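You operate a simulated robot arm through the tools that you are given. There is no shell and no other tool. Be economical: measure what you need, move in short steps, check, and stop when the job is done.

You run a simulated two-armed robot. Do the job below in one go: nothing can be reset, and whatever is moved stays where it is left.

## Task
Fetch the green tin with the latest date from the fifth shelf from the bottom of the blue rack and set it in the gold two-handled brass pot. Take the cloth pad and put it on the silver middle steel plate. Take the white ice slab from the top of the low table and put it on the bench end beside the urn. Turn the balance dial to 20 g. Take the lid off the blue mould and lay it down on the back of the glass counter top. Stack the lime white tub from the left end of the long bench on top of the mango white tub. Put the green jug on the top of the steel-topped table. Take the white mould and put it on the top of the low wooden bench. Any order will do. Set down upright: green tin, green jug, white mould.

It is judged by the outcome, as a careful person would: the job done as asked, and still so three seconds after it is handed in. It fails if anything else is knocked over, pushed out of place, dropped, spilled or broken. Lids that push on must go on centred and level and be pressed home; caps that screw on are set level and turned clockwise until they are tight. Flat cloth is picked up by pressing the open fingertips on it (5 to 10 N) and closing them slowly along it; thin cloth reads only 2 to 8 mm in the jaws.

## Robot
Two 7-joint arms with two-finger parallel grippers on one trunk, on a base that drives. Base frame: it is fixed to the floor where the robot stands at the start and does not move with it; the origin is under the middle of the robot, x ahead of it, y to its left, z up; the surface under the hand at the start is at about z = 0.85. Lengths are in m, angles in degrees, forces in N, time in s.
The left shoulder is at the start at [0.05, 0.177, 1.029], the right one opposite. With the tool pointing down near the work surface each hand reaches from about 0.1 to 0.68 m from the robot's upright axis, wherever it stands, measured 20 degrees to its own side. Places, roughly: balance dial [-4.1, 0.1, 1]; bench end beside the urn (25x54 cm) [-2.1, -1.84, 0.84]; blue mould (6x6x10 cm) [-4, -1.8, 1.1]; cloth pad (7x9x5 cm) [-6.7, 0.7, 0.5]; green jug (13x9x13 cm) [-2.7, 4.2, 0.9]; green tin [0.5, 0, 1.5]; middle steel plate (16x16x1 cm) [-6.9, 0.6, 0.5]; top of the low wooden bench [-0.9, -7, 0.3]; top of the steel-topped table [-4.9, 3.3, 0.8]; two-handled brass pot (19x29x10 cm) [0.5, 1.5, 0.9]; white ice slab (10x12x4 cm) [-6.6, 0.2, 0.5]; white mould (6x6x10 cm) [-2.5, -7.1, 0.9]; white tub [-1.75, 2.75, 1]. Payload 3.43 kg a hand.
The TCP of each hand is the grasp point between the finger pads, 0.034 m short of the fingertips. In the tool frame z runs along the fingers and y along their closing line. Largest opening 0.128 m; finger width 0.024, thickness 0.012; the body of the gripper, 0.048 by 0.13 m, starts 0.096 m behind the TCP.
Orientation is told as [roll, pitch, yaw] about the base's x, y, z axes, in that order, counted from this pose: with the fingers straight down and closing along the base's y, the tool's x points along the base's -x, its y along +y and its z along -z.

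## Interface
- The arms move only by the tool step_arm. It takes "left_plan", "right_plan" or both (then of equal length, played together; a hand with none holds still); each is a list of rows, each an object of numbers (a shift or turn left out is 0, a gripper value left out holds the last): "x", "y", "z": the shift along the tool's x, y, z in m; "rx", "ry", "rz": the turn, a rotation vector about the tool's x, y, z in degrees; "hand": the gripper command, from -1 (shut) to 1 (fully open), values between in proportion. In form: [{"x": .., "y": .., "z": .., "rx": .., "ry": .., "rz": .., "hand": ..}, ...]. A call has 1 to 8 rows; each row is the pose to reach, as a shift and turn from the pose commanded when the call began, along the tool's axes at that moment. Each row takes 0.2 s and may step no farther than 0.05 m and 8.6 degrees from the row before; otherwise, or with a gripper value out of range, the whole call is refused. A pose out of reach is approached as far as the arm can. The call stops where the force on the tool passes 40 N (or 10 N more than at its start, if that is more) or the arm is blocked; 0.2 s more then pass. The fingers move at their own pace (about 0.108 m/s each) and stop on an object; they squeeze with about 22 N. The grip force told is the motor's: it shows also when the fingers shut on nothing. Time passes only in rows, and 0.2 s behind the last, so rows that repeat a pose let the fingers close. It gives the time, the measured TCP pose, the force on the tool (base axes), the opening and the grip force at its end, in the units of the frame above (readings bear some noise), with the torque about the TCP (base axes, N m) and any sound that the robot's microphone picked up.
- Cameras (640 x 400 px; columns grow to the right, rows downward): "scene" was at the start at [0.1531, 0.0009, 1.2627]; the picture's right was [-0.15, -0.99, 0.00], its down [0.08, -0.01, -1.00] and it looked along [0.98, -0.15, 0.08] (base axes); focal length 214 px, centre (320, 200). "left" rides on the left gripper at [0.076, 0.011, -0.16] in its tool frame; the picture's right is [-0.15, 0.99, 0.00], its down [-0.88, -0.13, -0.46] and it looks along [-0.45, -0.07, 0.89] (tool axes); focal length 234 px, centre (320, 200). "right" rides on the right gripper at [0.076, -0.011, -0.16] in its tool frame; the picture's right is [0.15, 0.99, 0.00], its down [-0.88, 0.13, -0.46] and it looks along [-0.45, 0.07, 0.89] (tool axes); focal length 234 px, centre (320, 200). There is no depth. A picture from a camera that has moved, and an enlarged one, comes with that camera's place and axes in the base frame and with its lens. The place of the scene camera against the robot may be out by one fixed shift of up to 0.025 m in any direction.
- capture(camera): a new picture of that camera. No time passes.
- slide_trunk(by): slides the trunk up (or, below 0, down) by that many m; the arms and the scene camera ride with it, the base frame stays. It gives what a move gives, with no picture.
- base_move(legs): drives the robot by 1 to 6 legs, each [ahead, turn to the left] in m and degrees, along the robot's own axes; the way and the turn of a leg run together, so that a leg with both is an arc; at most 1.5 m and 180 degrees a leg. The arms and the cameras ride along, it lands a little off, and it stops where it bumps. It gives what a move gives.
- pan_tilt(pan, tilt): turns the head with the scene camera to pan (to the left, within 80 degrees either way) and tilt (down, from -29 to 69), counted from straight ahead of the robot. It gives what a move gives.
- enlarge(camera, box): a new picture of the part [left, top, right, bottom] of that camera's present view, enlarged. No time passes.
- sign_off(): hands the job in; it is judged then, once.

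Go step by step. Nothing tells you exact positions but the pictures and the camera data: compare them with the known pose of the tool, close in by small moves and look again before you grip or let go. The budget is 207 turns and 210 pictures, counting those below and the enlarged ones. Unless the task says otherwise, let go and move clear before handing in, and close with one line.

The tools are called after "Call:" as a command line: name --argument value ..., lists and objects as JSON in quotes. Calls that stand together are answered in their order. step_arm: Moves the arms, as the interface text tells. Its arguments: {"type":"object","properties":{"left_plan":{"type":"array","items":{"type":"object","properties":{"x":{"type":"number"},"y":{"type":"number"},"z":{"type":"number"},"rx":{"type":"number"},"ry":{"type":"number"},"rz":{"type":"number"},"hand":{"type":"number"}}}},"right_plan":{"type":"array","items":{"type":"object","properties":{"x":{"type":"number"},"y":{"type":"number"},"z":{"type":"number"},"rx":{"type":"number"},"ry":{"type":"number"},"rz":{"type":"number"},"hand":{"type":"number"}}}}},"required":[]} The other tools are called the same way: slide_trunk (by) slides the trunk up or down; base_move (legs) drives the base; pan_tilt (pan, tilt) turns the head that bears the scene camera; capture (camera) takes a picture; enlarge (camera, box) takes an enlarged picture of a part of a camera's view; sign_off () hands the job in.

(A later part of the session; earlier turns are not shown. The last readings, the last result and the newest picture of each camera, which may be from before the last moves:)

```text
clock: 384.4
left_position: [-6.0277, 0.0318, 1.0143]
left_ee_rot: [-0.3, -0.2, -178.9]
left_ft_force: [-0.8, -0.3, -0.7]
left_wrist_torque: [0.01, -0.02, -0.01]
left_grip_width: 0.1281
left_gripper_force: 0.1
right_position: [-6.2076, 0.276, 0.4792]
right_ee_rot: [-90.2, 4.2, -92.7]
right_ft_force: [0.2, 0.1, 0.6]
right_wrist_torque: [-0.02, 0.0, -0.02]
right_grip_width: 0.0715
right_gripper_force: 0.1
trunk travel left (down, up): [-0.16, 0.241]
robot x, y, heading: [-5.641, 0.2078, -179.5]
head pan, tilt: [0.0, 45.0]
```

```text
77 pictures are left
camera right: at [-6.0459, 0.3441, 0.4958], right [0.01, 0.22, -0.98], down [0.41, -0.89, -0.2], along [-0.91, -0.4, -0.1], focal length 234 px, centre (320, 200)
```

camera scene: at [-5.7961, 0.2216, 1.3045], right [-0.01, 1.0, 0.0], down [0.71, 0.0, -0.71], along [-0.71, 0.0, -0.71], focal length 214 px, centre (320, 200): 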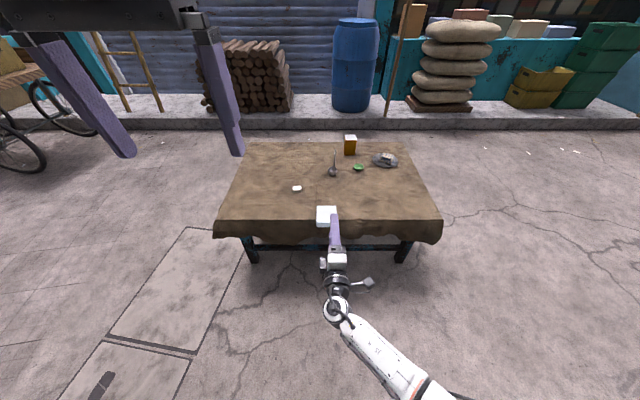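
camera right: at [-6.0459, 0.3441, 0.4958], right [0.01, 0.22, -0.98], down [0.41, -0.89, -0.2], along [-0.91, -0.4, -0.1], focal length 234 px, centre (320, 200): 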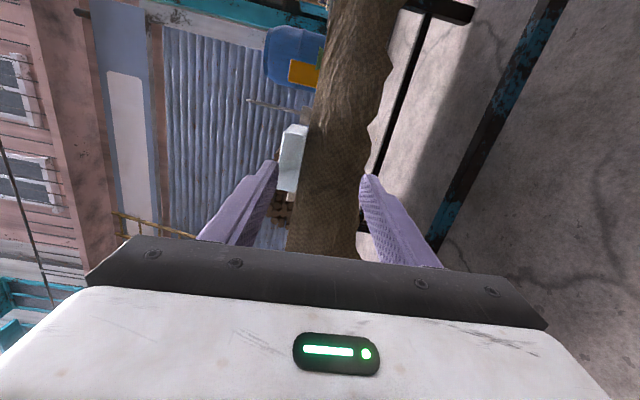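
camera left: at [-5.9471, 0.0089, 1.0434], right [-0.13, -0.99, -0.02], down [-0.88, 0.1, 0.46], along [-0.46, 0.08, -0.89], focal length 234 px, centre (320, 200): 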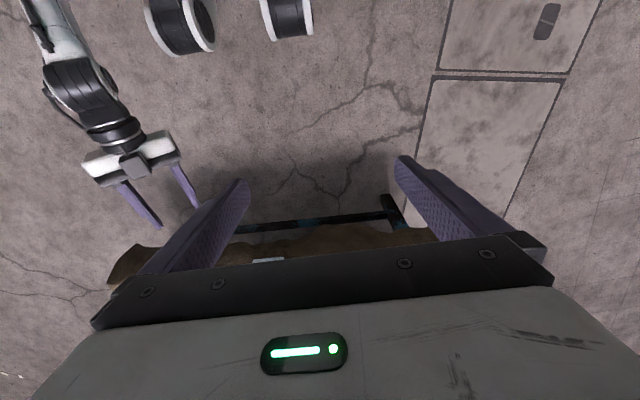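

Call:
step_arm --right_plan '[{"x": -0.005, "y": -0.03, "ry": -1.3, "rz": 2}, {"x": -0.03, "y": -0.042, "ry": -2.7, "rz": 4.2}, {"x": -0.042, "y": -0.042, "ry": -2.7, "rz": 4.2}]'

Call:
capture --camera "right"

Call:
enlarge --camera "scene" --box '[240, 140, 420, 290]'

```text
clock: 385.4
left_position: [-6.028, 0.0306, 1.0152]
left_ee_rot: [-0.3, -0.2, -179.0]
left_ft_force: [0.3, 0.3, -0.1]
left_wrist_torque: [0.0, 0.03, 0.0]
left_grip_width: 0.1277
left_gripper_force: 0.2
right_position: [-6.2268, 0.2582, 0.494]
right_ee_rot: [-90.2, 1.8, -91.0]
right_ft_force: [-0.2, -0.3, 0.1]
right_wrist_torque: [-0.02, -0.04, 0.05]
right_grip_width: 0.0718
right_gripper_force: 0.0
right hand out of reach, approached as far as the arm can: row 1, 2, 3
trunk travel left (down, up): [-0.16, 0.241]
robot x, y, heading: [-5.6439, 0.208, -179.7]
head pan, tilt: [0.0, 45.0]
stopped in row 3 (right hand): the arm was blocked; the commanded pose is now the measured one
```

```text
76 pictures are left
camera right: at [-6.0655, 0.3305, 0.5073], right [0.0, 0.18, -0.98], down [0.44, -0.88, -0.16], along [-0.9, -0.43, -0.08], focal length 234 px, centre (320, 200)
```

right: 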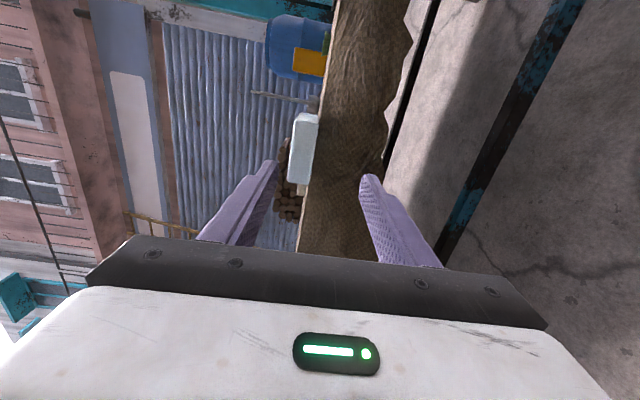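

```text
2.67 times, centred on (330, 215) of scene
camera zoom: at [-5.7957, 0.2218, 1.1445], right [-0.01, 1.0, 0.0], down [0.71, 0.0, -0.71], along [-0.71, 0.0, -0.71], focal length 572 px, centre (293, 160)
```

zoom: 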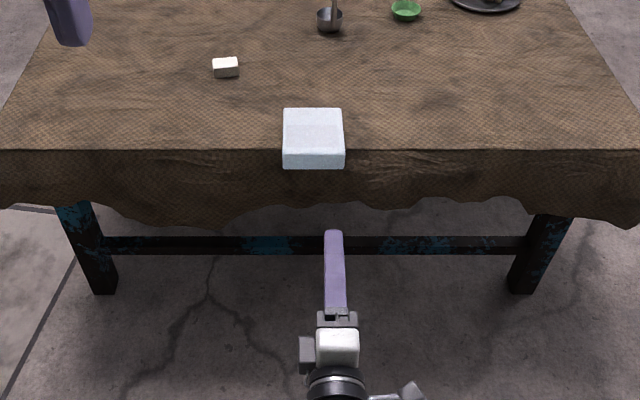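

Slab ≈ y 0.236, end at x ≈ −6.408; my hand is at y 0.258, z 0.494. I raise the trunk 2.6 cm, turn 1.6° left and drive forward to put the fingers around the overhang.

Call:
slide_trunk --by 0.026

Call:
base_move --legs '[[0, 1.6], [0.16, 0]]'

Call:
capture --camera "right"

Call:
enlarge --camera "scene" --box '[260, 150, 400, 260]'

```text
clock: 386.2
left_position: [-6.0279, 0.032, 1.0396]
left_ee_rot: [-0.2, -0.2, -178.8]
left_ft_force: [0.4, -0.7, -0.3]
left_wrist_torque: [0.01, 0.01, -0.02]
left_grip_width: 0.1278
left_gripper_force: 0.0
right_position: [-6.2255, 0.257, 0.5193]
right_ee_rot: [-90.2, 1.7, -91.0]
right_ft_force: [0.1, 0.6, -0.1]
right_wrist_torque: [0.01, 0.0, -0.02]
right_grip_width: 0.0717
right_gripper_force: 0.0
trunk travel left (down, up): [-0.186, 0.215]
robot x, y, heading: [-5.6424, 0.2069, -179.3]
head pan, tilt: [0.0, 45.0]
```

```text
clock: 387.9
left_position: [-6.1825, 0.0147, 1.0412]
left_ee_rot: [-0.1, -0.1, -177.1]
left_ft_force: [0.3, 0.5, 0.1]
left_wrist_torque: [0.01, 0.01, 0.03]
left_grip_width: 0.1281
left_gripper_force: 0.0
right_position: [-6.3886, 0.2342, 0.519]
right_ee_rot: [-90.2, 1.7, -89.2]
right_ft_force: [1.0, 0.1, -0.5]
right_wrist_torque: [0.03, -0.03, -0.01]
right_grip_width: 0.0719
right_gripper_force: 0.0
trunk travel left (down, up): [-0.186, 0.215]
robot x, y, heading: [-5.8038, 0.203, -177.9]
head pan, tilt: [0.0, 45.0]
```

```text
74 pictures are left
camera right: at [-6.2288, 0.3123, 0.5327], right [-0.01, 0.18, -0.98], down [0.47, -0.87, -0.16], along [-0.88, -0.46, -0.08], focal length 234 px, centre (320, 200)
```

right: 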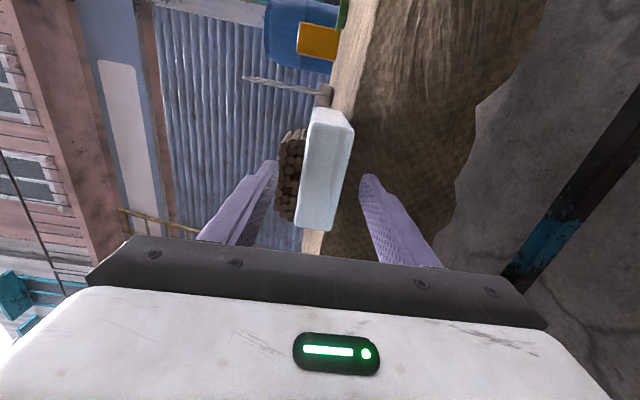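

```text
3.64 times, centred on (330, 205) of scene
camera zoom: at [-5.9562, 0.2117, 1.1704], right [-0.04, 1.0, 0.0], down [0.71, 0.02, -0.71], along [-0.71, -0.02, -0.71], focal length 780 px, centre (284, 182)
```

zoom: 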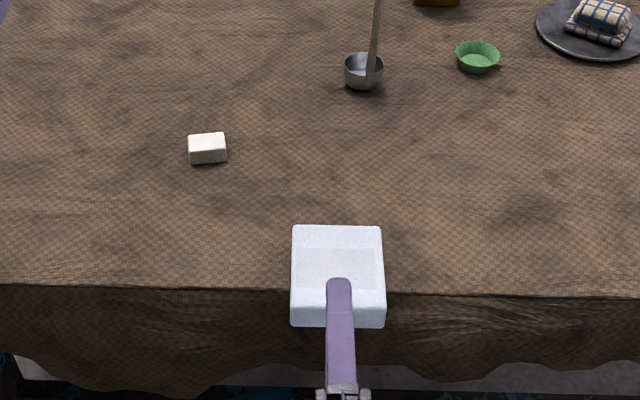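

Well aligned. I advance 1 cm more and close top-and-bottom.

Call:
step_arm --right_plan '[{"z": 0.006}, {"z": 0.012}, {"z": 0.012, "hand": -1}, {"z": 0.012, "hand": -1}, {"z": 0.012, "hand": -1}, {"z": 0.012, "hand": -1}]'

Call:
slide_trunk --by 0.03

Call:
capture --camera "right"

```text
clock: 389.3
left_position: [-6.1831, 0.0151, 1.0406]
left_ee_rot: [-0.2, -0.2, -177.2]
left_ft_force: [-0.6, -0.3, 0.7]
left_wrist_torque: [-0.02, -0.04, -0.01]
left_grip_width: 0.1281
left_gripper_force: 0.1
right_position: [-6.397, 0.2378, 0.5228]
right_ee_rot: [-90.3, 1.9, -89.4]
right_ft_force: [-0.8, 0.6, 0.1]
right_wrist_torque: [0.01, -0.22, 0.01]
right_grip_width: 0.0358
right_gripper_force: 21.8
right hand out of reach, approached as far as the arm can: row 2, 3, 4, 5, 6
trunk travel left (down, up): [-0.186, 0.215]
robot x, y, heading: [-5.8035, 0.2036, -178.1]
head pan, tilt: [0.0, 45.0]
```

```text
clock: 390.1
left_position: [-6.1825, 0.0154, 1.0718]
left_ee_rot: [-0.2, -0.2, -177.2]
left_ft_force: [-0.1, 0.2, -0.3]
left_wrist_torque: [-0.02, 0.01, 0.01]
left_grip_width: 0.1281
left_gripper_force: 0.1
right_position: [-6.3964, 0.2379, 0.5537]
right_ee_rot: [-90.2, 1.9, -89.2]
right_ft_force: [0.2, 1.1, -4.2]
right_wrist_torque: [0.0, -0.22, -0.01]
right_grip_width: 0.0358
right_gripper_force: 22.1
trunk travel left (down, up): [-0.216, 0.185]
robot x, y, heading: [-5.8018, 0.2025, -178.2]
head pan, tilt: [0.0, 45.0]
```

```text
72 pictures are left
camera right: at [-6.2387, 0.3143, 0.5669], right [-0.01, 0.18, -0.98], down [0.47, -0.87, -0.16], along [-0.88, -0.46, -0.08], focal length 234 px, centre (320, 200)
```

right: 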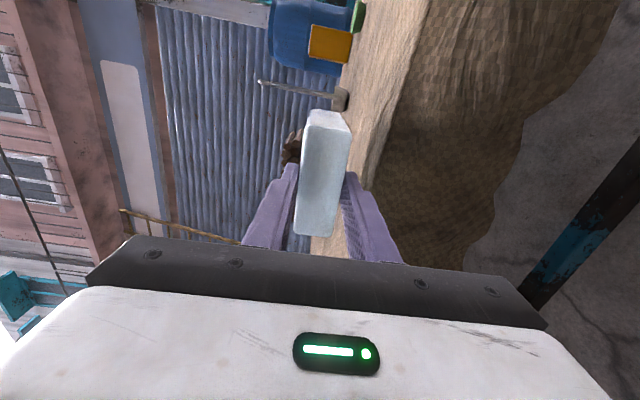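

The ice is lifted (4.2 N). I raise the trunk, back away, and raise the hand gently for the trip indoors.

Call:
slide_trunk --by 0.18

Call:
base_move --legs '[[-0.25, 0]]'

Call:
step_arm --right_plan '[{"y": -0.02}, {"y": -0.05}, {"y": -0.08}, {"y": -0.11}, {"y": -0.14}, {"y": -0.17}, {"y": -0.2}, {"y": -0.23}]'

Call:
capture --camera "right"

```text
clock: 392.1
left_position: [-6.1836, 0.0151, 1.2513]
left_ee_rot: [-0.2, -0.2, -177.1]
left_ft_force: [0.6, 0.2, 0.1]
left_wrist_torque: [-0.04, -0.02, 0.02]
left_grip_width: 0.128
left_gripper_force: 0.0
right_position: [-6.3956, 0.2369, 0.734]
right_ee_rot: [-90.2, 1.9, -89.3]
right_ft_force: [-0.3, -0.1, -4.1]
right_wrist_torque: [0.0, -0.2, 0.03]
right_grip_width: 0.0358
right_gripper_force: 22.6
trunk travel left (down, up): [-0.396, 0.005]
robot x, y, heading: [-5.8016, 0.2033, -177.9]
head pan, tilt: [0.0, 45.0]
```

```text
clock: 393.9
left_position: [-5.9336, 0.0218, 1.2507]
left_ee_rot: [-0.1, -0.3, -177.0]
left_ft_force: [0.9, -0.2, 0.1]
left_wrist_torque: [0.03, 0.01, 0.01]
left_grip_width: 0.1279
left_gripper_force: 0.0
right_position: [-6.1482, 0.2448, 0.7345]
right_ee_rot: [-90.3, 1.9, -88.9]
right_ft_force: [-0.1, -0.3, -3.9]
right_wrist_torque: [0.0, -0.2, 0.02]
right_grip_width: 0.0355
right_gripper_force: 22.2
trunk travel left (down, up): [-0.396, 0.005]
robot x, y, heading: [-5.553, 0.2116, -177.4]
head pan, tilt: [0.0, 45.0]
```

```text
clock: 395.5
left_position: [-5.9344, 0.0241, 1.2508]
left_ee_rot: [-0.1, -0.2, -176.9]
left_ft_force: [0.3, 0.5, 0.4]
left_wrist_torque: [-0.01, -0.03, 0.01]
left_grip_width: 0.128
left_gripper_force: 0.1
right_position: [-6.1646, 0.2314, 0.7178]
right_ee_rot: [-81.1, 6.2, -89.5]
right_ft_force: [0.5, -0.6, -3.7]
right_wrist_torque: [-0.02, -0.19, 0.01]
right_grip_width: 0.0359
right_gripper_force: 22.0
right hand out of reach, approached as far as the arm can: row 1, 2, 3, 4, 5, 6, 7
trunk travel left (down, up): [-0.396, 0.005]
robot x, y, heading: [-5.554, 0.2131, -177.7]
head pan, tilt: [0.0, 45.0]
stopped in row 7 (right hand): the arm was blocked; the commanded pose is now the measured one
```

```text
71 pictures are left
camera right: at [-6.0099, 0.3039, 0.7615], right [0.15, 0.25, -0.96], down [0.48, -0.87, -0.15], along [-0.87, -0.43, -0.25], focal length 234 px, centre (320, 200)
```

right: 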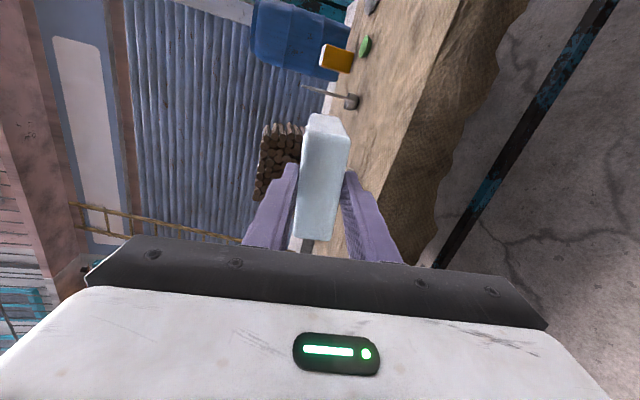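

The arm went the wrong way near a joint limit, though the slab is still held. I restore the level with a small, slow correction.

Call:
step_arm --right_plan '[{"y": -0.005, "rx": 3}, {"y": -0.01, "rx": 6}, {"y": -0.015, "rx": 9, "rz": 3}, {"y": -0.02, "rx": 9, "rz": 6}]'

Call:
capture --camera "scene"

```text
clock: 396.5
left_position: [-5.9335, 0.023, 1.2509]
left_ee_rot: [-0.3, -0.1, -176.9]
left_ft_force: [-0.7, -0.2, 0.0]
left_wrist_torque: [-0.01, -0.01, 0.05]
left_grip_width: 0.1281
left_gripper_force: 0.0
right_position: [-6.1629, 0.2323, 0.7505]
right_ee_rot: [-90.4, -0.1, -89.8]
right_ft_force: [-0.2, -0.3, -3.4]
right_wrist_torque: [0.04, -0.25, 0.03]
right_grip_width: 0.0357
right_gripper_force: 22.4
right hand out of reach, approached as far as the arm can: row 1, 2, 3, 4
trunk travel left (down, up): [-0.396, 0.005]
robot x, y, heading: [-5.5566, 0.2081, -177.7]
head pan, tilt: [0.0, 45.0]
```

```text
70 pictures are left
camera scene: at [-5.7077, 0.2205, 1.3805], right [-0.04, 1.0, 0.0], down [0.71, 0.03, -0.71], along [-0.71, -0.03, -0.71], focal length 214 px, centre (320, 200)
```

scene: 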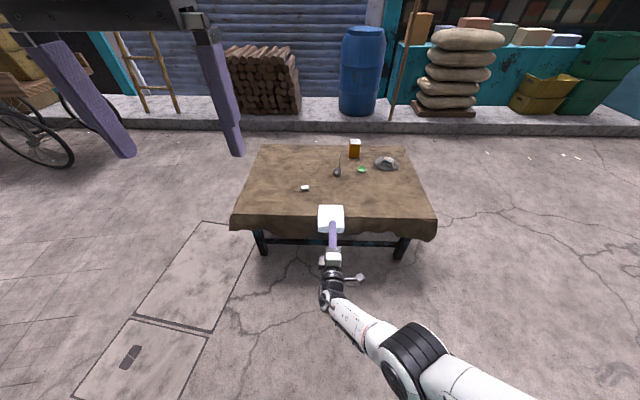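

Level again and rising. I continue upward in moderate steps.

Call:
step_arm --right_plan '[{"y": -0.015}, {"y": -0.03}, {"y": -0.05}, {"y": -0.07}]'

Call:
step_arm --right_plan '[{"y": -0.025}, {"y": -0.05}, {"y": -0.075}, {"y": -0.1}, {"y": -0.12}]'

```text
clock: 397.7
left_position: [-5.934, 0.0232, 1.2501]
left_ee_rot: [-0.2, -0.2, -177.0]
left_ft_force: [0.5, -0.1, 0.6]
left_wrist_torque: [-0.03, -0.03, 0.02]
left_grip_width: 0.1282
left_gripper_force: 0.1
right_position: [-6.1919, 0.2258, 0.8674]
right_ee_rot: [-94.6, -0.9, -89.7]
right_ft_force: [0.4, 0.7, -3.5]
right_wrist_torque: [0.05, -0.25, 0.01]
right_grip_width: 0.0358
right_gripper_force: 22.0
trunk travel left (down, up): [-0.396, 0.005]
robot x, y, heading: [-5.5527, 0.2136, -177.8]
head pan, tilt: [0.0, 45.0]
stopped in row 4 (right hand): the arm was blocked; the commanded pose is now the measured one
```

```text
clock: 398.9
left_position: [-5.9337, 0.0235, 1.2497]
left_ee_rot: [-0.2, -0.2, -176.8]
left_ft_force: [0.0, 0.2, -0.6]
left_wrist_torque: [0.01, 0.0, -0.01]
left_grip_width: 0.1282
left_gripper_force: 0.1
right_position: [-6.1958, 0.2441, 1.0044]
right_ee_rot: [-97.1, 1.4, -90.5]
right_ft_force: [-0.4, -0.3, -3.2]
right_wrist_torque: [0.02, -0.22, 0.01]
right_grip_width: 0.0355
right_gripper_force: 21.8
trunk travel left (down, up): [-0.396, 0.005]
robot x, y, heading: [-5.5512, 0.2142, -177.8]
head pan, tilt: [0.0, 45.0]
```

Hand at z 1.0 with the slab. I level it and start the drive round the north lane.

Call:
step_arm --right_plan '[{"rx": -2.5}, {"rx": -5}, {"rx": -6}]'

Call:
base_move --legs '[[0, -92], [1.1, 0], [0.95, 0], [0, -90], [1.0, 0], [0.95, 0]]'

Call:
pan_tilt --pan -20 --tilt 20

Call:
capture --camera "scene"

```text
clock: 399.9
left_position: [-5.9336, 0.0237, 1.2508]
left_ee_rot: [-0.1, -0.2, -176.9]
left_ft_force: [0.3, 0.2, -0.7]
left_wrist_torque: [0.0, -0.02, -0.01]
left_grip_width: 0.128
left_gripper_force: 0.1
right_position: [-6.1997, 0.2627, 0.9976]
right_ee_rot: [-91.3, 4.0, -91.0]
right_ft_force: [-0.3, 0.1, -2.3]
right_wrist_torque: [0.0, -0.25, 0.0]
right_grip_width: 0.0357
right_gripper_force: 22.1
trunk travel left (down, up): [-0.396, 0.005]
robot x, y, heading: [-5.5529, 0.2118, -177.8]
head pan, tilt: [0.0, 45.0]
stopped in row 3 (right hand): the arm was blocked; the commanded pose is now the measured one
```

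```text
clock: 427.1
left_position: [-3.1935, 2.3174, 1.2511]
left_ee_rot: [-0.2, -0.2, -3.0]
left_ft_force: [-0.5, 0.3, -0.6]
left_wrist_torque: [0.02, 0.0, 0.02]
left_grip_width: 0.1282
left_gripper_force: 0.0
right_position: [-2.9546, 2.0524, 0.9985]
right_ee_rot: [-91.5, 4.1, 82.9]
right_ft_force: [0.2, -0.3, -3.7]
right_wrist_torque: [0.02, 0.21, 0.01]
right_grip_width: 0.0359
right_gripper_force: 22.1
trunk travel left (down, up): [-0.396, 0.005]
robot x, y, heading: [-3.595, 2.1691, -3.6]
head pan, tilt: [0.0, 45.0]
```

```text
clock: 428.0
left_position: [-3.194, 2.317, 1.2501]
left_ee_rot: [-0.2, -0.3, -2.9]
left_ft_force: [0.1, -0.4, -0.6]
left_wrist_torque: [0.0, -0.02, 0.02]
left_grip_width: 0.1279
left_gripper_force: 0.0
right_position: [-2.9564, 2.0515, 0.998]
right_ee_rot: [-91.5, 4.2, 82.9]
right_ft_force: [-0.1, 0.3, -3.2]
right_wrist_torque: [0.0, 0.23, -0.03]
right_grip_width: 0.0354
right_gripper_force: 22.0
trunk travel left (down, up): [-0.396, 0.005]
robot x, y, heading: [-3.5903, 2.17, -4.0]
head pan, tilt: [-20.0, 20.0]
```

```text
69 pictures are left
camera scene: at [-3.4407, 2.1414, 1.419], right [-0.4, -0.92, 0.0], down [-0.31, 0.14, -0.94], along [0.86, -0.38, -0.34], focal length 214 px, centre (320, 200)
```

scene: 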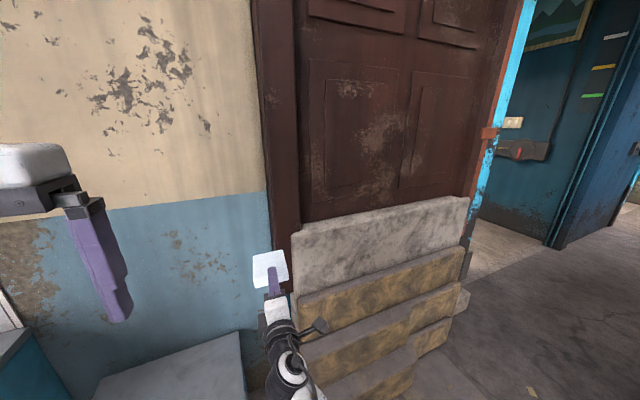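

Slab still held. I turn south down the lane, then east through the doorway.

Call:
base_move --legs '[[0, -82], [1.35, 0], [1.33, 0], [0, 86], [1.3, 0]]'

Call:
pan_tilt --pan -50 --tilt 20

Call:
capture --camera "scene"

```text
clock: 454.2
left_position: [-1.78, -0.3749, 1.2511]
left_ee_rot: [-0.2, -0.2, -1.1]
left_ft_force: [0.4, -0.4, 0.1]
left_wrist_torque: [0.0, 0.03, 0.04]
left_grip_width: 0.1279
left_gripper_force: 0.0
right_position: [-1.5325, -0.6322, 0.9984]
right_ee_rot: [-91.5, 4.1, 84.8]
right_ft_force: [0.5, -0.2, -4.2]
right_wrist_torque: [-0.04, 0.26, -0.02]
right_grip_width: 0.0356
right_gripper_force: 22.0
trunk travel left (down, up): [-0.396, 0.005]
robot x, y, heading: [-2.179, -0.5356, -1.6]
head pan, tilt: [-20.0, 20.0]
```

```text
clock: 455.2
left_position: [-1.7805, -0.3749, 1.2514]
left_ee_rot: [-0.2, -0.1, -1.0]
left_ft_force: [0.6, 0.0, 0.4]
left_wrist_torque: [0.02, -0.02, 0.0]
left_grip_width: 0.128
left_gripper_force: 0.0
right_position: [-1.5328, -0.6331, 0.998]
right_ee_rot: [-91.5, 4.1, 84.8]
right_ft_force: [0.3, -0.6, -3.4]
right_wrist_torque: [0.02, 0.27, 0.02]
right_grip_width: 0.0354
right_gripper_force: 22.2
trunk travel left (down, up): [-0.396, 0.005]
robot x, y, heading: [-2.1726, -0.5367, -1.9]
head pan, tilt: [-50.0, 20.0]
```

```text
68 pictures are left
camera scene: at [-2.0493, -0.5975, 1.4191], right [-0.79, -0.62, 0.0], down [-0.21, 0.27, -0.94], along [0.58, -0.74, -0.34], focal length 214 px, centre (320, 200)
```

scene: 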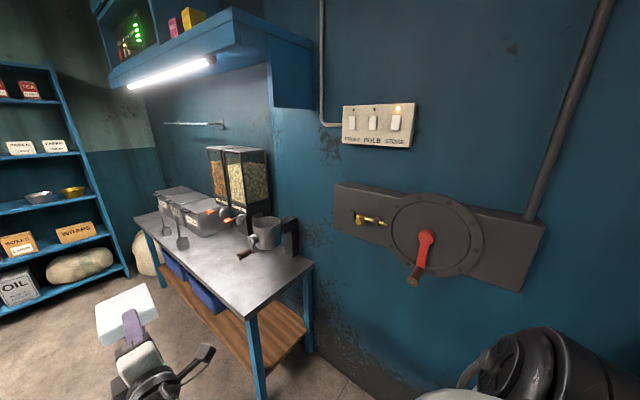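

This bench isn't the target — the given spot (−2.1, −1.84) lies behind this south wall, so it must be reached from outside. I back out and look south.

Call:
base_move --legs '[[-1.2, 0], [0, -60]]'

Call:
pan_tilt --pan 15 --tilt 12

Call:
capture --camera "scene"

```text
clock: 464.0
left_position: [-3.0662, -0.7615, 1.2512]
left_ee_rot: [-0.2, -0.3, -61.3]
left_ft_force: [0.2, 0.2, -0.6]
left_wrist_torque: [0.0, -0.02, 0.0]
left_grip_width: 0.1279
left_gripper_force: 0.0
right_position: [-3.1676, -1.1047, 0.9989]
right_ee_rot: [-91.6, 4.1, 24.5]
right_ft_force: [-0.2, -0.4, -4.2]
right_wrist_torque: [0.23, 0.09, 0.0]
right_grip_width: 0.0357
right_gripper_force: 22.0
trunk travel left (down, up): [-0.396, 0.005]
robot x, y, heading: [-3.4013, -0.4983, -62.2]
head pan, tilt: [-50.0, 20.0]
```

```text
clock: 465.4
left_position: [-3.0674, -0.7612, 1.2507]
left_ee_rot: [-0.2, -0.2, -61.2]
left_ft_force: [0.9, 0.1, 0.3]
left_wrist_torque: [0.01, -0.03, -0.01]
left_grip_width: 0.128
left_gripper_force: 0.1
right_position: [-3.1673, -1.1038, 0.9987]
right_ee_rot: [-91.6, 4.1, 24.5]
right_ft_force: [-0.2, 0.5, -3.7]
right_wrist_torque: [0.23, 0.15, 0.01]
right_grip_width: 0.0356
right_gripper_force: 21.7
trunk travel left (down, up): [-0.396, 0.005]
robot x, y, heading: [-3.4054, -0.4991, -61.9]
head pan, tilt: [15.0, 12.0]
```

```text
67 pictures are left
camera scene: at [-3.3096, -0.6154, 1.4321], right [-0.73, -0.68, 0.0], down [-0.14, 0.15, -0.98], along [0.67, -0.72, -0.21], focal length 214 px, centre (320, 200)
```

scene: 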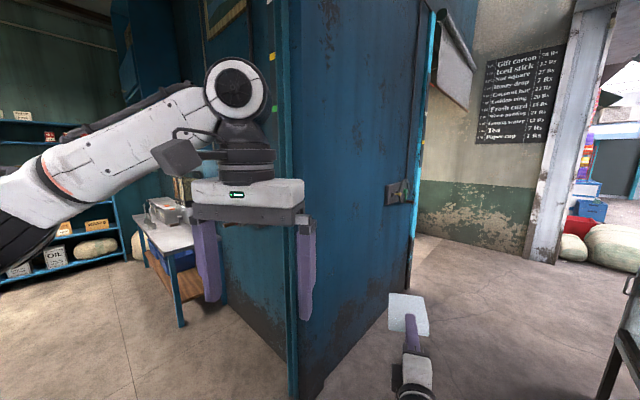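

There's another opening further south along this wall. I drive down the lane and look east into it.

Call:
base_move --legs '[[0, -23], [1.3, 0], [1.2, 0]]'

Call:
pan_tilt --pan 78 --tilt 12

Call:
capture --camera "scene"

```text
clock: 478.8
left_position: [-3.0122, -3.3525, 1.2509]
left_ee_rot: [-0.1, -0.3, -84.4]
left_ft_force: [0.8, -0.5, 0.3]
left_wrist_torque: [0.02, 0.03, 0.0]
left_grip_width: 0.1279
left_gripper_force: 0.1
right_position: [-3.239, -3.6283, 0.9997]
right_ee_rot: [-91.5, 4.1, 1.5]
right_ft_force: [-0.2, 0.4, -3.4]
right_wrist_torque: [0.24, 0.01, -0.01]
right_grip_width: 0.0357
right_gripper_force: 22.1
trunk travel left (down, up): [-0.396, 0.005]
robot x, y, heading: [-3.2189, -2.9804, -85.4]
head pan, tilt: [15.0, 12.0]
```

```text
clock: 480.1
left_position: [-3.0119, -3.3522, 1.251]
left_ee_rot: [-0.3, -0.1, -84.4]
left_ft_force: [1.3, -0.1, 0.2]
left_wrist_torque: [-0.01, 0.03, 0.02]
left_grip_width: 0.1282
left_gripper_force: 0.1
right_position: [-3.2391, -3.6288, 0.9983]
right_ee_rot: [-91.5, 4.1, 1.4]
right_ft_force: [-1.1, -0.6, -3.2]
right_wrist_torque: [0.26, 0.05, 0.0]
right_grip_width: 0.0361
right_gripper_force: 22.3
trunk travel left (down, up): [-0.396, 0.005]
robot x, y, heading: [-3.217, -2.9803, -85.3]
head pan, tilt: [78.0, 12.0]
```

```text
66 pictures are left
camera scene: at [-3.1228, -3.0475, 1.4322], right [-0.13, -0.99, 0.0], down [-0.21, 0.03, -0.98], along [0.97, -0.12, -0.21], focal length 214 px, centre (320, 200)
```

scene: 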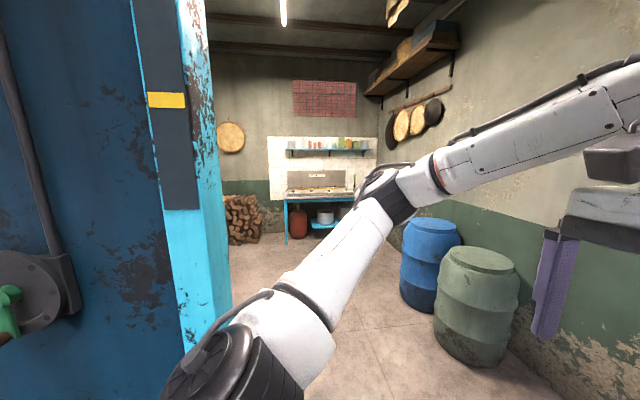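

It's a second room; the target bench end should be in its NW corner, just north inside the opening. I drive in and look back left.

Call:
base_move --legs '[[0.25, 0], [0, 80], [1.3, 0]]'

Call:
pan_tilt --pan 80 --tilt 18

Call:
capture --camera "scene"

```text
clock: 487.6
left_position: [-2.5403, -3.1007, 1.2663]
left_ee_rot: [-0.6, -1.7, -1.1]
left_ft_force: [0.3, 0.3, -0.3]
left_wrist_torque: [0.01, 0.0, 0.02]
left_grip_width: 0.1281
left_gripper_force: 0.0
right_position: [-2.298, -3.3812, 1.0169]
right_ee_rot: [-93.2, 3.3, 82.2]
right_ft_force: [-0.2, 0.0, -3.5]
right_wrist_torque: [0.04, 0.28, -0.01]
right_grip_width: 0.0358
right_gripper_force: 21.8
trunk travel left (down, up): [-0.396, 0.005]
robot x, y, heading: [-2.9115, -3.2514, -2.6]
head pan, tilt: [78.0, 12.0]
stopped in leg 3: the robot was blocked; the commanded pose is now the measured one
```

```text
clock: 488.3
left_position: [-2.5405, -3.1015, 1.2671]
left_ee_rot: [-0.6, -1.9, -1.2]
left_ft_force: [-0.6, 0.0, -0.7]
left_wrist_torque: [0.02, -0.01, -0.03]
left_grip_width: 0.1278
left_gripper_force: 0.1
right_position: [-2.2979, -3.3808, 1.0216]
right_ee_rot: [-93.7, 3.1, 82.2]
right_ft_force: [0.3, 0.0, -3.9]
right_wrist_torque: [0.0, 0.28, 0.04]
right_grip_width: 0.0355
right_gripper_force: 21.8
trunk travel left (down, up): [-0.396, 0.005]
robot x, y, heading: [-2.9038, -3.2527, -2.8]
head pan, tilt: [80.0, 18.0]
```

```text
65 pictures are left
camera scene: at [-2.8623, -3.1629, 1.4259], right [0.97, -0.22, 0.03], down [-0.03, -0.29, -0.96], along [0.22, 0.93, -0.29], focal length 214 px, centre (320, 200)
```

scene: 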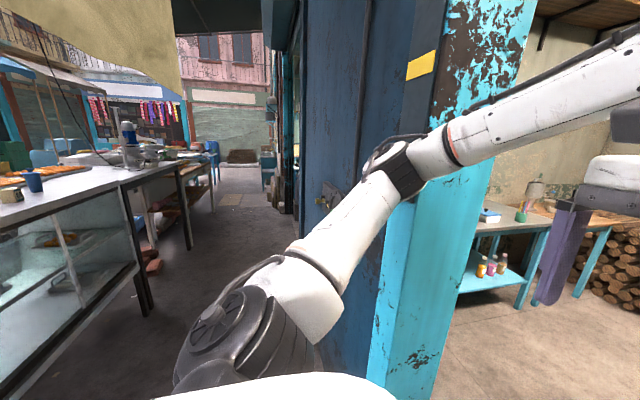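

The left elbow caught the door column. I back off and enter about 25 cm further south.

Call:
base_move --legs '[[-0.3, 0], [0, -40], [0.4, 0], [0, 42], [0.95, 0]]'

Call:
capture --camera "scene"

```text
clock: 500.9
left_position: [-1.5406, -3.3689, 1.2477]
left_ee_rot: [-0.9, 0.4, 0.5]
left_ft_force: [-0.4, -0.3, -0.2]
left_wrist_torque: [0.0, 0.03, -0.04]
left_grip_width: 0.128
left_gripper_force: 0.1
right_position: [-1.2967, -3.6405, 0.9983]
right_ee_rot: [-91.5, 4.0, 84.2]
right_ft_force: [0.2, 1.0, -3.7]
right_wrist_torque: [0.03, 0.27, -0.02]
right_grip_width: 0.0356
right_gripper_force: 21.7
trunk travel left (down, up): [-0.396, 0.005]
robot x, y, heading: [-1.9356, -3.543, -1.2]
head pan, tilt: [80.0, 18.0]
```

```text
64 pictures are left
camera scene: at [-1.8528, -3.4391, 1.4224], right [0.98, -0.19, 0.0], down [-0.06, -0.3, -0.95], along [0.18, 0.93, -0.31], focal length 214 px, centre (320, 200)
```

scene: 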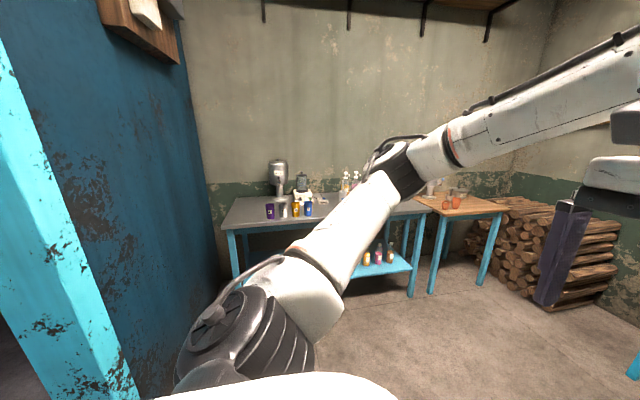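

I see the bench with the steel urn; its free west end is at x −2.22…−1.98, front edge y ≈ −2.17. I turn north and approach at an angle.

Call:
base_move --legs '[[0, 87], [0.5, 0], [0, 22]]'

Call:
pan_tilt --pan -10 --tilt 38

Call:
capture --camera "scene"

```text
clock: 508.7
left_position: [-2.1901, -2.7258, 1.2482]
left_ee_rot: [-1.0, 0.4, 109.2]
left_ft_force: [0.5, 1.0, 1.0]
left_wrist_torque: [0.04, 0.0, 0.01]
left_grip_width: 0.128
left_gripper_force: 0.0
right_position: [-2.0103, -2.4085, 0.9988]
right_ee_rot: [-91.6, 4.2, -167.1]
right_ft_force: [-1.4, 0.0, -3.9]
right_wrist_torque: [-0.24, -0.07, 0.01]
right_grip_width: 0.0358
right_gripper_force: 22.2
trunk travel left (down, up): [-0.396, 0.005]
robot x, y, heading: [-1.897, -3.0466, 107.3]
head pan, tilt: [80.0, 18.0]
```

```text
clock: 510.3
left_position: [-2.1893, -2.725, 1.2482]
left_ee_rot: [-0.9, 0.4, 109.1]
left_ft_force: [0.0, 0.9, 0.0]
left_wrist_torque: [-0.01, 0.0, 0.01]
left_grip_width: 0.128
left_gripper_force: 0.2
right_position: [-2.0101, -2.408, 0.9983]
right_ee_rot: [-91.6, 4.1, -167.1]
right_ft_force: [0.5, -0.3, -4.1]
right_wrist_torque: [-0.28, -0.08, -0.02]
right_grip_width: 0.0355
right_gripper_force: 21.7
trunk travel left (down, up): [-0.396, 0.005]
robot x, y, heading: [-1.8995, -3.0453, 107.5]
head pan, tilt: [-10.0, 38.0]
```

```text
63 pictures are left
camera scene: at [-1.9337, -2.8795, 1.3907], right [0.99, 0.13, 0.0], down [0.08, -0.61, -0.79], along [-0.1, 0.78, -0.62], focal length 214 px, centre (320, 200)
```

scene: 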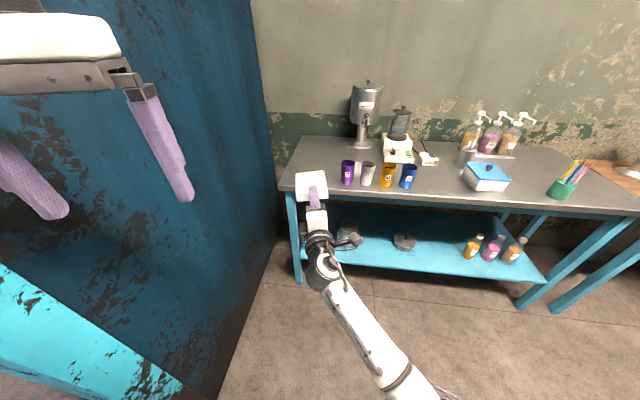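

Front edge y ≈ −2.125, free width x −2.2…−1.95. I tuck the left hand inward, then drive the slab over the bench end.

Call:
step_arm --left_plan '[{"y": -0.03, "x": 0.02}, {"y": -0.06, "x": 0.04}, {"y": -0.09, "x": 0.06}, {"y": -0.12, "x": 0.08}]'

Call:
base_move --legs '[[0.24, 0]]'

Call:
capture --camera "scene"

Call:
capture --camera "right"

```text
clock: 511.3
left_position: [-2.0474, -2.7587, 1.25]
left_ee_rot: [-0.9, 0.4, 109.0]
left_ft_force: [0.0, 0.5, 0.4]
left_wrist_torque: [-0.01, 0.0, -0.01]
left_grip_width: 0.1278
left_gripper_force: 0.0
right_position: [-2.009, -2.4077, 0.9973]
right_ee_rot: [-91.6, 4.0, -167.2]
right_ft_force: [-0.1, 0.0, -3.9]
right_wrist_torque: [-0.26, -0.06, -0.02]
right_grip_width: 0.0356
right_gripper_force: 21.9
trunk travel left (down, up): [-0.396, 0.005]
robot x, y, heading: [-1.898, -3.0487, 107.4]
head pan, tilt: [-10.0, 38.0]
```

```text
clock: 513.1
left_position: [-2.118, -2.5364, 1.2486]
left_ee_rot: [-0.9, 0.5, 109.0]
left_ft_force: [-1.2, -0.7, 0.0]
left_wrist_torque: [-0.02, 0.0, 0.05]
left_grip_width: 0.128
left_gripper_force: 0.0
right_position: [-2.08, -2.1868, 0.9978]
right_ee_rot: [-91.5, 4.2, -167.3]
right_ft_force: [0.1, 0.4, -3.6]
right_wrist_torque: [-0.21, -0.06, -0.02]
right_grip_width: 0.0354
right_gripper_force: 22.2
trunk travel left (down, up): [-0.396, 0.005]
robot x, y, heading: [-1.9655, -2.8281, 107.6]
head pan, tilt: [-10.0, 38.0]
```

```text
62 pictures are left
camera scene: at [-2.0028, -2.6575, 1.3906], right [0.99, 0.13, 0.0], down [0.08, -0.61, -0.79], along [-0.1, 0.78, -0.62], focal length 214 px, centre (320, 200)
```

scene: 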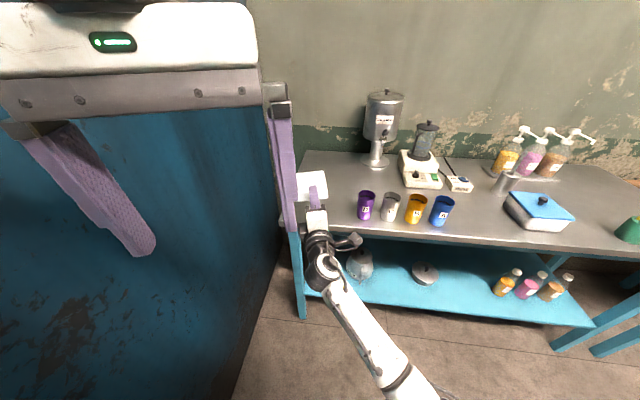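

```text
61 pictures are left
camera right: at [-1.9702, -2.3264, 1.0105], right [0.21, 0.07, -0.98], down [-0.75, -0.63, -0.2], along [-0.63, 0.77, -0.08], focal length 234 px, centre (320, 200)
```

right: 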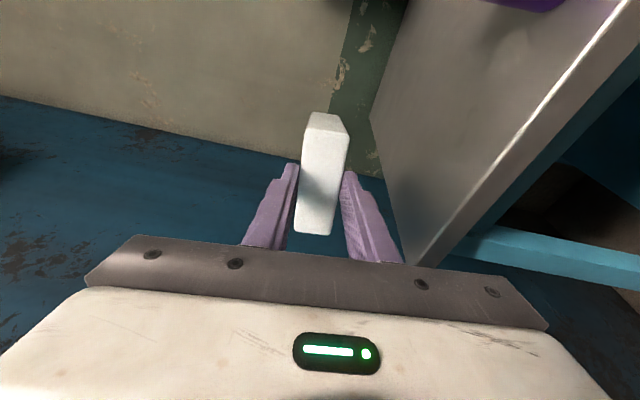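

Bench corner at (−2.215, −2.125). I nudge forward 1.5 cm and lower with the trunk.

Call:
base_move --legs '[[0.016, 0]]'

Call:
slide_trunk --by -0.12

Call:
capture --camera "right"

```text
clock: 513.8
left_position: [-2.1229, -2.5214, 1.2493]
left_ee_rot: [-1.0, 0.5, 109.1]
left_ft_force: [-0.1, -0.1, -0.2]
left_wrist_torque: [-0.03, -0.03, 0.03]
left_grip_width: 0.1279
left_gripper_force: 0.2
right_position: [-2.084, -2.1712, 0.9975]
right_ee_rot: [-91.5, 4.1, -167.1]
right_ft_force: [-0.8, 0.2, -4.0]
right_wrist_torque: [-0.24, -0.05, -0.01]
right_grip_width: 0.0359
right_gripper_force: 21.9
trunk travel left (down, up): [-0.396, 0.005]
robot x, y, heading: [-1.9723, -2.8107, 107.0]
head pan, tilt: [-10.0, 38.0]
```

```text
clock: 515.3
left_position: [-2.1222, -2.5219, 1.1295]
left_ee_rot: [-0.9, 0.4, 109.1]
left_ft_force: [0.3, -0.2, 0.3]
left_wrist_torque: [0.01, -0.01, 0.0]
left_grip_width: 0.1279
left_gripper_force: 0.0
right_position: [-2.0837, -2.1727, 0.8783]
right_ee_rot: [-91.4, 4.0, -167.2]
right_ft_force: [0.4, -0.2, -3.8]
right_wrist_torque: [-0.22, -0.1, -0.03]
right_grip_width: 0.0357
right_gripper_force: 21.6
trunk travel left (down, up): [-0.276, 0.125]
robot x, y, heading: [-1.9723, -2.8096, 107.2]
head pan, tilt: [-10.0, 38.0]
```

```text
60 pictures are left
camera right: at [-1.975, -2.3118, 0.8907], right [0.2, 0.07, -0.98], down [-0.75, -0.63, -0.2], along [-0.63, 0.77, -0.08], focal length 234 px, centre (320, 200)
```

right: 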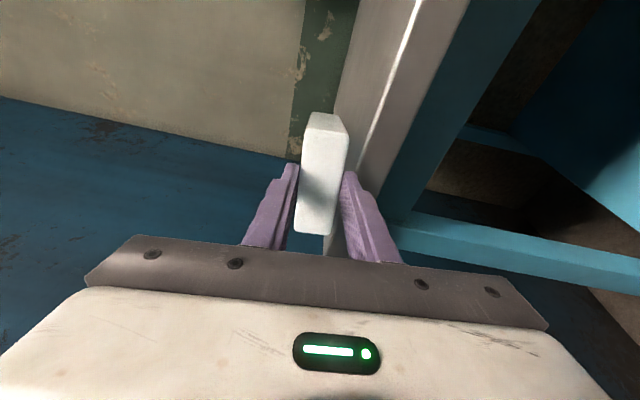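

Call:
slide_trunk --by -0.014

Call:
slide_trunk --by -0.006

Call:
capture --camera "right"

```text
clock: 516.0
left_position: [-2.1228, -2.524, 1.1162]
left_ee_rot: [-0.9, 0.3, 109.1]
left_ft_force: [0.5, 1.1, 0.1]
left_wrist_torque: [-0.02, 0.02, 0.06]
left_grip_width: 0.1283
left_gripper_force: 0.0
right_position: [-2.0846, -2.1733, 0.8674]
right_ee_rot: [-91.7, 3.8, -167.0]
right_ft_force: [-0.7, -0.5, 13.4]
right_wrist_torque: [0.36, 0.65, 0.13]
right_grip_width: 0.0372
right_gripper_force: 21.7
trunk travel left (down, up): [-0.262, 0.139]
robot x, y, heading: [-1.9687, -2.8122, 107.4]
head pan, tilt: [-10.0, 38.0]
```

```text
clock: 516.5
left_position: [-2.1227, -2.5252, 1.1103]
left_ee_rot: [-1.0, 0.2, 109.0]
left_ft_force: [0.4, -0.9, 0.0]
left_wrist_torque: [0.02, 0.02, 0.01]
left_grip_width: 0.128
left_gripper_force: 0.1
right_position: [-2.085, -2.1737, 0.8659]
right_ee_rot: [-92.2, 3.7, -167.0]
right_ft_force: [-1.7, -2.0, 24.3]
right_wrist_torque: [0.76, 0.75, 0.09]
right_grip_width: 0.0368
right_gripper_force: 21.7
trunk travel left (down, up): [-0.256, 0.145]
robot x, y, heading: [-1.9725, -2.8119, 107.6]
head pan, tilt: [-10.0, 38.0]
```

```text
59 pictures are left
camera right: at [-1.9754, -2.3137, 0.8765], right [0.2, 0.09, -0.98], down [-0.75, -0.63, -0.21], along [-0.64, 0.77, -0.06], focal length 234 px, centre (320, 200)
```

right: 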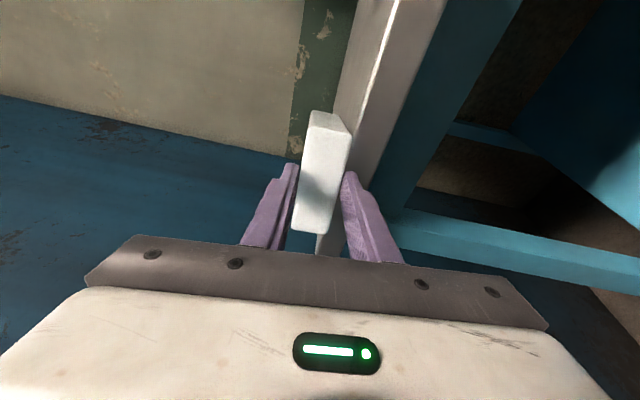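

Contact. I ease 4 mm, open, and back straight out.

Call:
slide_trunk --by 0.004

Call:
step_arm --right_plan '[{"hand": -0.2}, {"hand": -0.1}, {"hand": -0.1}]'

Call:
base_move --legs '[[-0.1, 0]]'

Call:
capture --camera "right"

Call:
enlarge --camera "scene" --box '[250, 120, 400, 260]'

```text
clock: 517.0
left_position: [-2.1229, -2.5241, 1.1139]
left_ee_rot: [-1.0, 0.3, 109.2]
left_ft_force: [-0.4, -0.2, 0.2]
left_wrist_torque: [0.01, -0.05, -0.02]
left_grip_width: 0.1282
left_gripper_force: 0.0
right_position: [-2.0839, -2.1745, 0.8658]
right_ee_rot: [-91.9, 3.8, -167.0]
right_ft_force: [-2.7, -0.2, 18.2]
right_wrist_torque: [0.51, 0.69, 0.16]
right_grip_width: 0.037
right_gripper_force: 22.4
trunk travel left (down, up): [-0.26, 0.141]
robot x, y, heading: [-1.9686, -2.8126, 107.2]
head pan, tilt: [-10.0, 38.0]
```

```text
clock: 517.8
left_position: [-2.1214, -2.5221, 1.1133]
left_ee_rot: [-1.0, 0.4, 109.0]
left_ft_force: [-0.7, -0.1, 0.3]
left_wrist_torque: [0.02, 0.0, -0.01]
left_grip_width: 0.128
left_gripper_force: 0.0
right_position: [-2.082, -2.1727, 0.8598]
right_ee_rot: [-91.2, 4.1, -167.2]
right_ft_force: [4.9, -9.0, -3.8]
right_wrist_torque: [-0.45, -0.15, -0.19]
right_grip_width: 0.0602
right_gripper_force: 2.4
trunk travel left (down, up): [-0.26, 0.141]
robot x, y, heading: [-1.9709, -2.8098, 107.4]
head pan, tilt: [-10.0, 38.0]
```

```text
clock: 519.0
left_position: [-2.092, -2.6174, 1.1147]
left_ee_rot: [-1.0, 0.4, 109.1]
left_ft_force: [0.4, -0.4, -0.1]
left_wrist_torque: [0.01, 0.04, 0.03]
left_grip_width: 0.1283
left_gripper_force: 0.1
right_position: [-2.0542, -2.2667, 0.863]
right_ee_rot: [-91.5, 4.1, -167.2]
right_ft_force: [0.4, 0.1, 0.6]
right_wrist_torque: [0.0, 0.02, 0.04]
right_grip_width: 0.0578
right_gripper_force: 0.1
trunk travel left (down, up): [-0.26, 0.141]
robot x, y, heading: [-1.9403, -2.9037, 107.4]
head pan, tilt: [-10.0, 38.0]
```

```text
58 pictures are left
camera right: at [-1.9455, -2.4073, 0.8751], right [0.2, 0.07, -0.98], down [-0.75, -0.63, -0.2], along [-0.63, 0.77, -0.08], focal length 234 px, centre (320, 200)
```

right: 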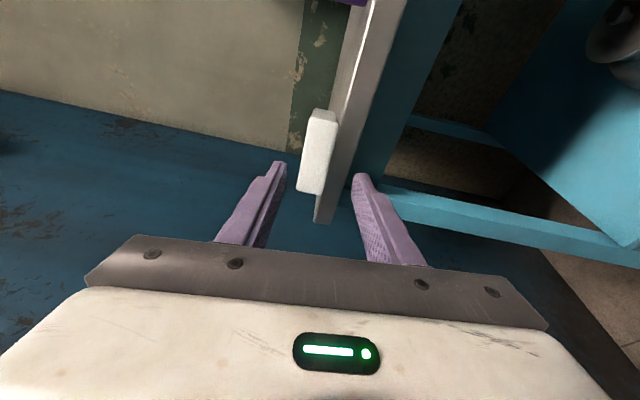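

```text
2.86 times, centred on (325, 190) of scene
camera zoom: at [-1.9776, -2.739, 1.2549], right [0.99, 0.13, 0.0], down [0.08, -0.61, -0.79], along [-0.1, 0.78, -0.62], focal length 613 px, centre (306, 229)
```

zoom: 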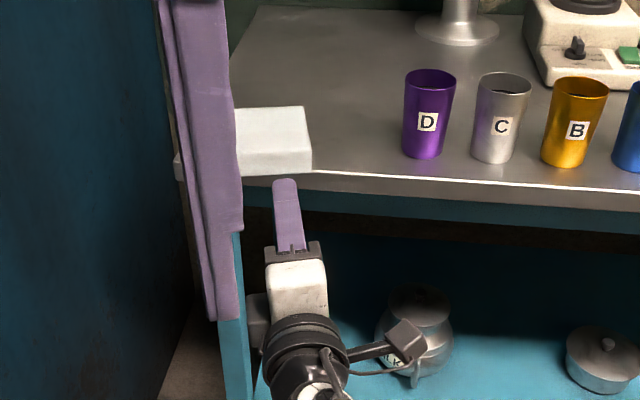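

The slab rests on the bench with a small overhang. I close the fingers, raise slightly and push it fully onto the bench end.

Call:
slide_trunk --by 0.006

Call:
step_arm --right_plan '[{"hand": -1}, {"hand": -1}, {"hand": -1}]' --left_plan '[{"y": 0.03, "x": 0.03}, {"y": 0.05, "x": 0.06}, {"y": 0.05, "x": 0.09}]'

Call:
base_move --legs '[[0.15, 0]]'

Call:
capture --camera "right"

Call:
enlarge --camera "scene" --box '[250, 120, 400, 260]'

```text
clock: 519.5
left_position: [-2.0941, -2.6169, 1.1199]
left_ee_rot: [-1.0, 0.4, 109.2]
left_ft_force: [0.0, 0.1, -0.3]
left_wrist_torque: [-0.03, 0.01, -0.01]
left_grip_width: 0.1284
left_gripper_force: 0.2
right_position: [-2.0537, -2.2665, 0.8678]
right_ee_rot: [-91.6, 4.1, -167.2]
right_ft_force: [-0.8, 0.0, 0.1]
right_wrist_torque: [-0.02, -0.02, -0.03]
right_grip_width: 0.0575
right_gripper_force: 0.1
trunk travel left (down, up): [-0.266, 0.135]
robot x, y, heading: [-1.9414, -2.9096, 107.6]
head pan, tilt: [-10.0, 38.0]
```

```text
clock: 520.3
left_position: [-2.1067, -2.7175, 1.1193]
left_ee_rot: [-0.6, 0.6, 109.0]
left_ft_force: [-0.3, -0.5, -0.3]
left_wrist_torque: [0.02, 0.02, -0.01]
left_grip_width: 0.128
left_gripper_force: 0.0
right_position: [-2.0528, -2.2658, 0.867]
right_ee_rot: [-91.5, 3.9, -167.0]
right_ft_force: [0.1, 0.1, -0.6]
right_wrist_torque: [0.03, 0.02, -0.04]
right_grip_width: 0.0
right_gripper_force: 22.2
trunk travel left (down, up): [-0.266, 0.135]
robot x, y, heading: [-1.943, -2.9047, 107.3]
head pan, tilt: [-10.0, 38.0]
```

```text
clock: 521.7
left_position: [-2.1228, -2.5942, 1.1281]
left_ee_rot: [0.9, -1.5, 108.7]
left_ft_force: [-0.3, 0.1, 0.0]
left_wrist_torque: [0.02, 0.03, 0.02]
left_grip_width: 0.1276
left_gripper_force: 0.1
right_position: [-2.0763, -2.1372, 0.8812]
right_ee_rot: [-92.8, 2.3, -167.2]
right_ft_force: [-0.4, -0.9, -0.3]
right_wrist_torque: [-0.01, -0.03, 0.02]
right_grip_width: 0.0
right_gripper_force: 22.0
trunk travel left (down, up): [-0.266, 0.135]
robot x, y, heading: [-1.9858, -2.7643, 107.3]
head pan, tilt: [-10.0, 38.0]
```

```text
56 pictures are left
camera right: at [-1.9677, -2.2771, 0.8887], right [0.17, 0.09, -0.98], down [-0.75, -0.63, -0.19], along [-0.64, 0.77, -0.04], focal length 234 px, centre (320, 200)
```

right: 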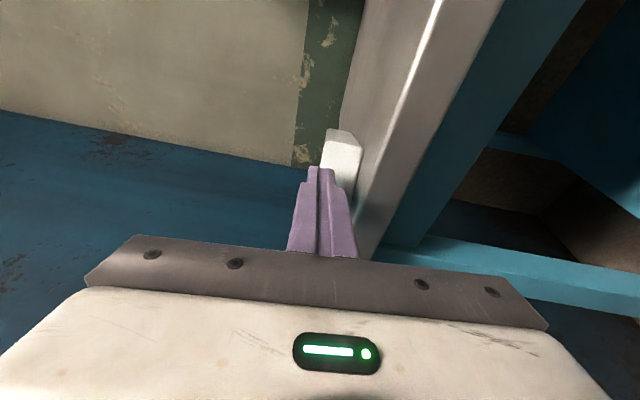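

```text
2.86 times, centred on (325, 190) of scene
camera zoom: at [-1.9857, -2.615, 1.2634], right [0.99, 0.13, -0.03], down [0.05, -0.6, -0.8], along [-0.12, 0.79, -0.6], focal length 613 px, centre (306, 229)
```

zoom: 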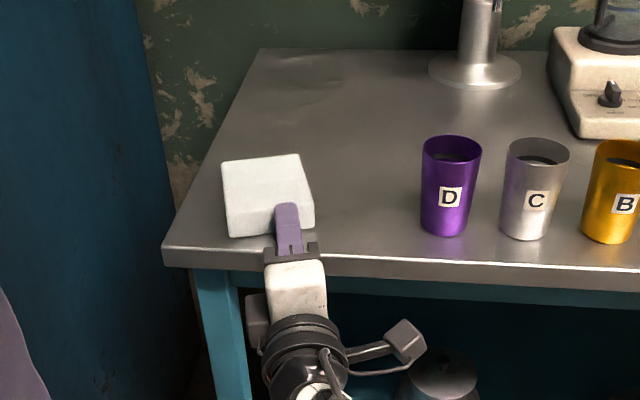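

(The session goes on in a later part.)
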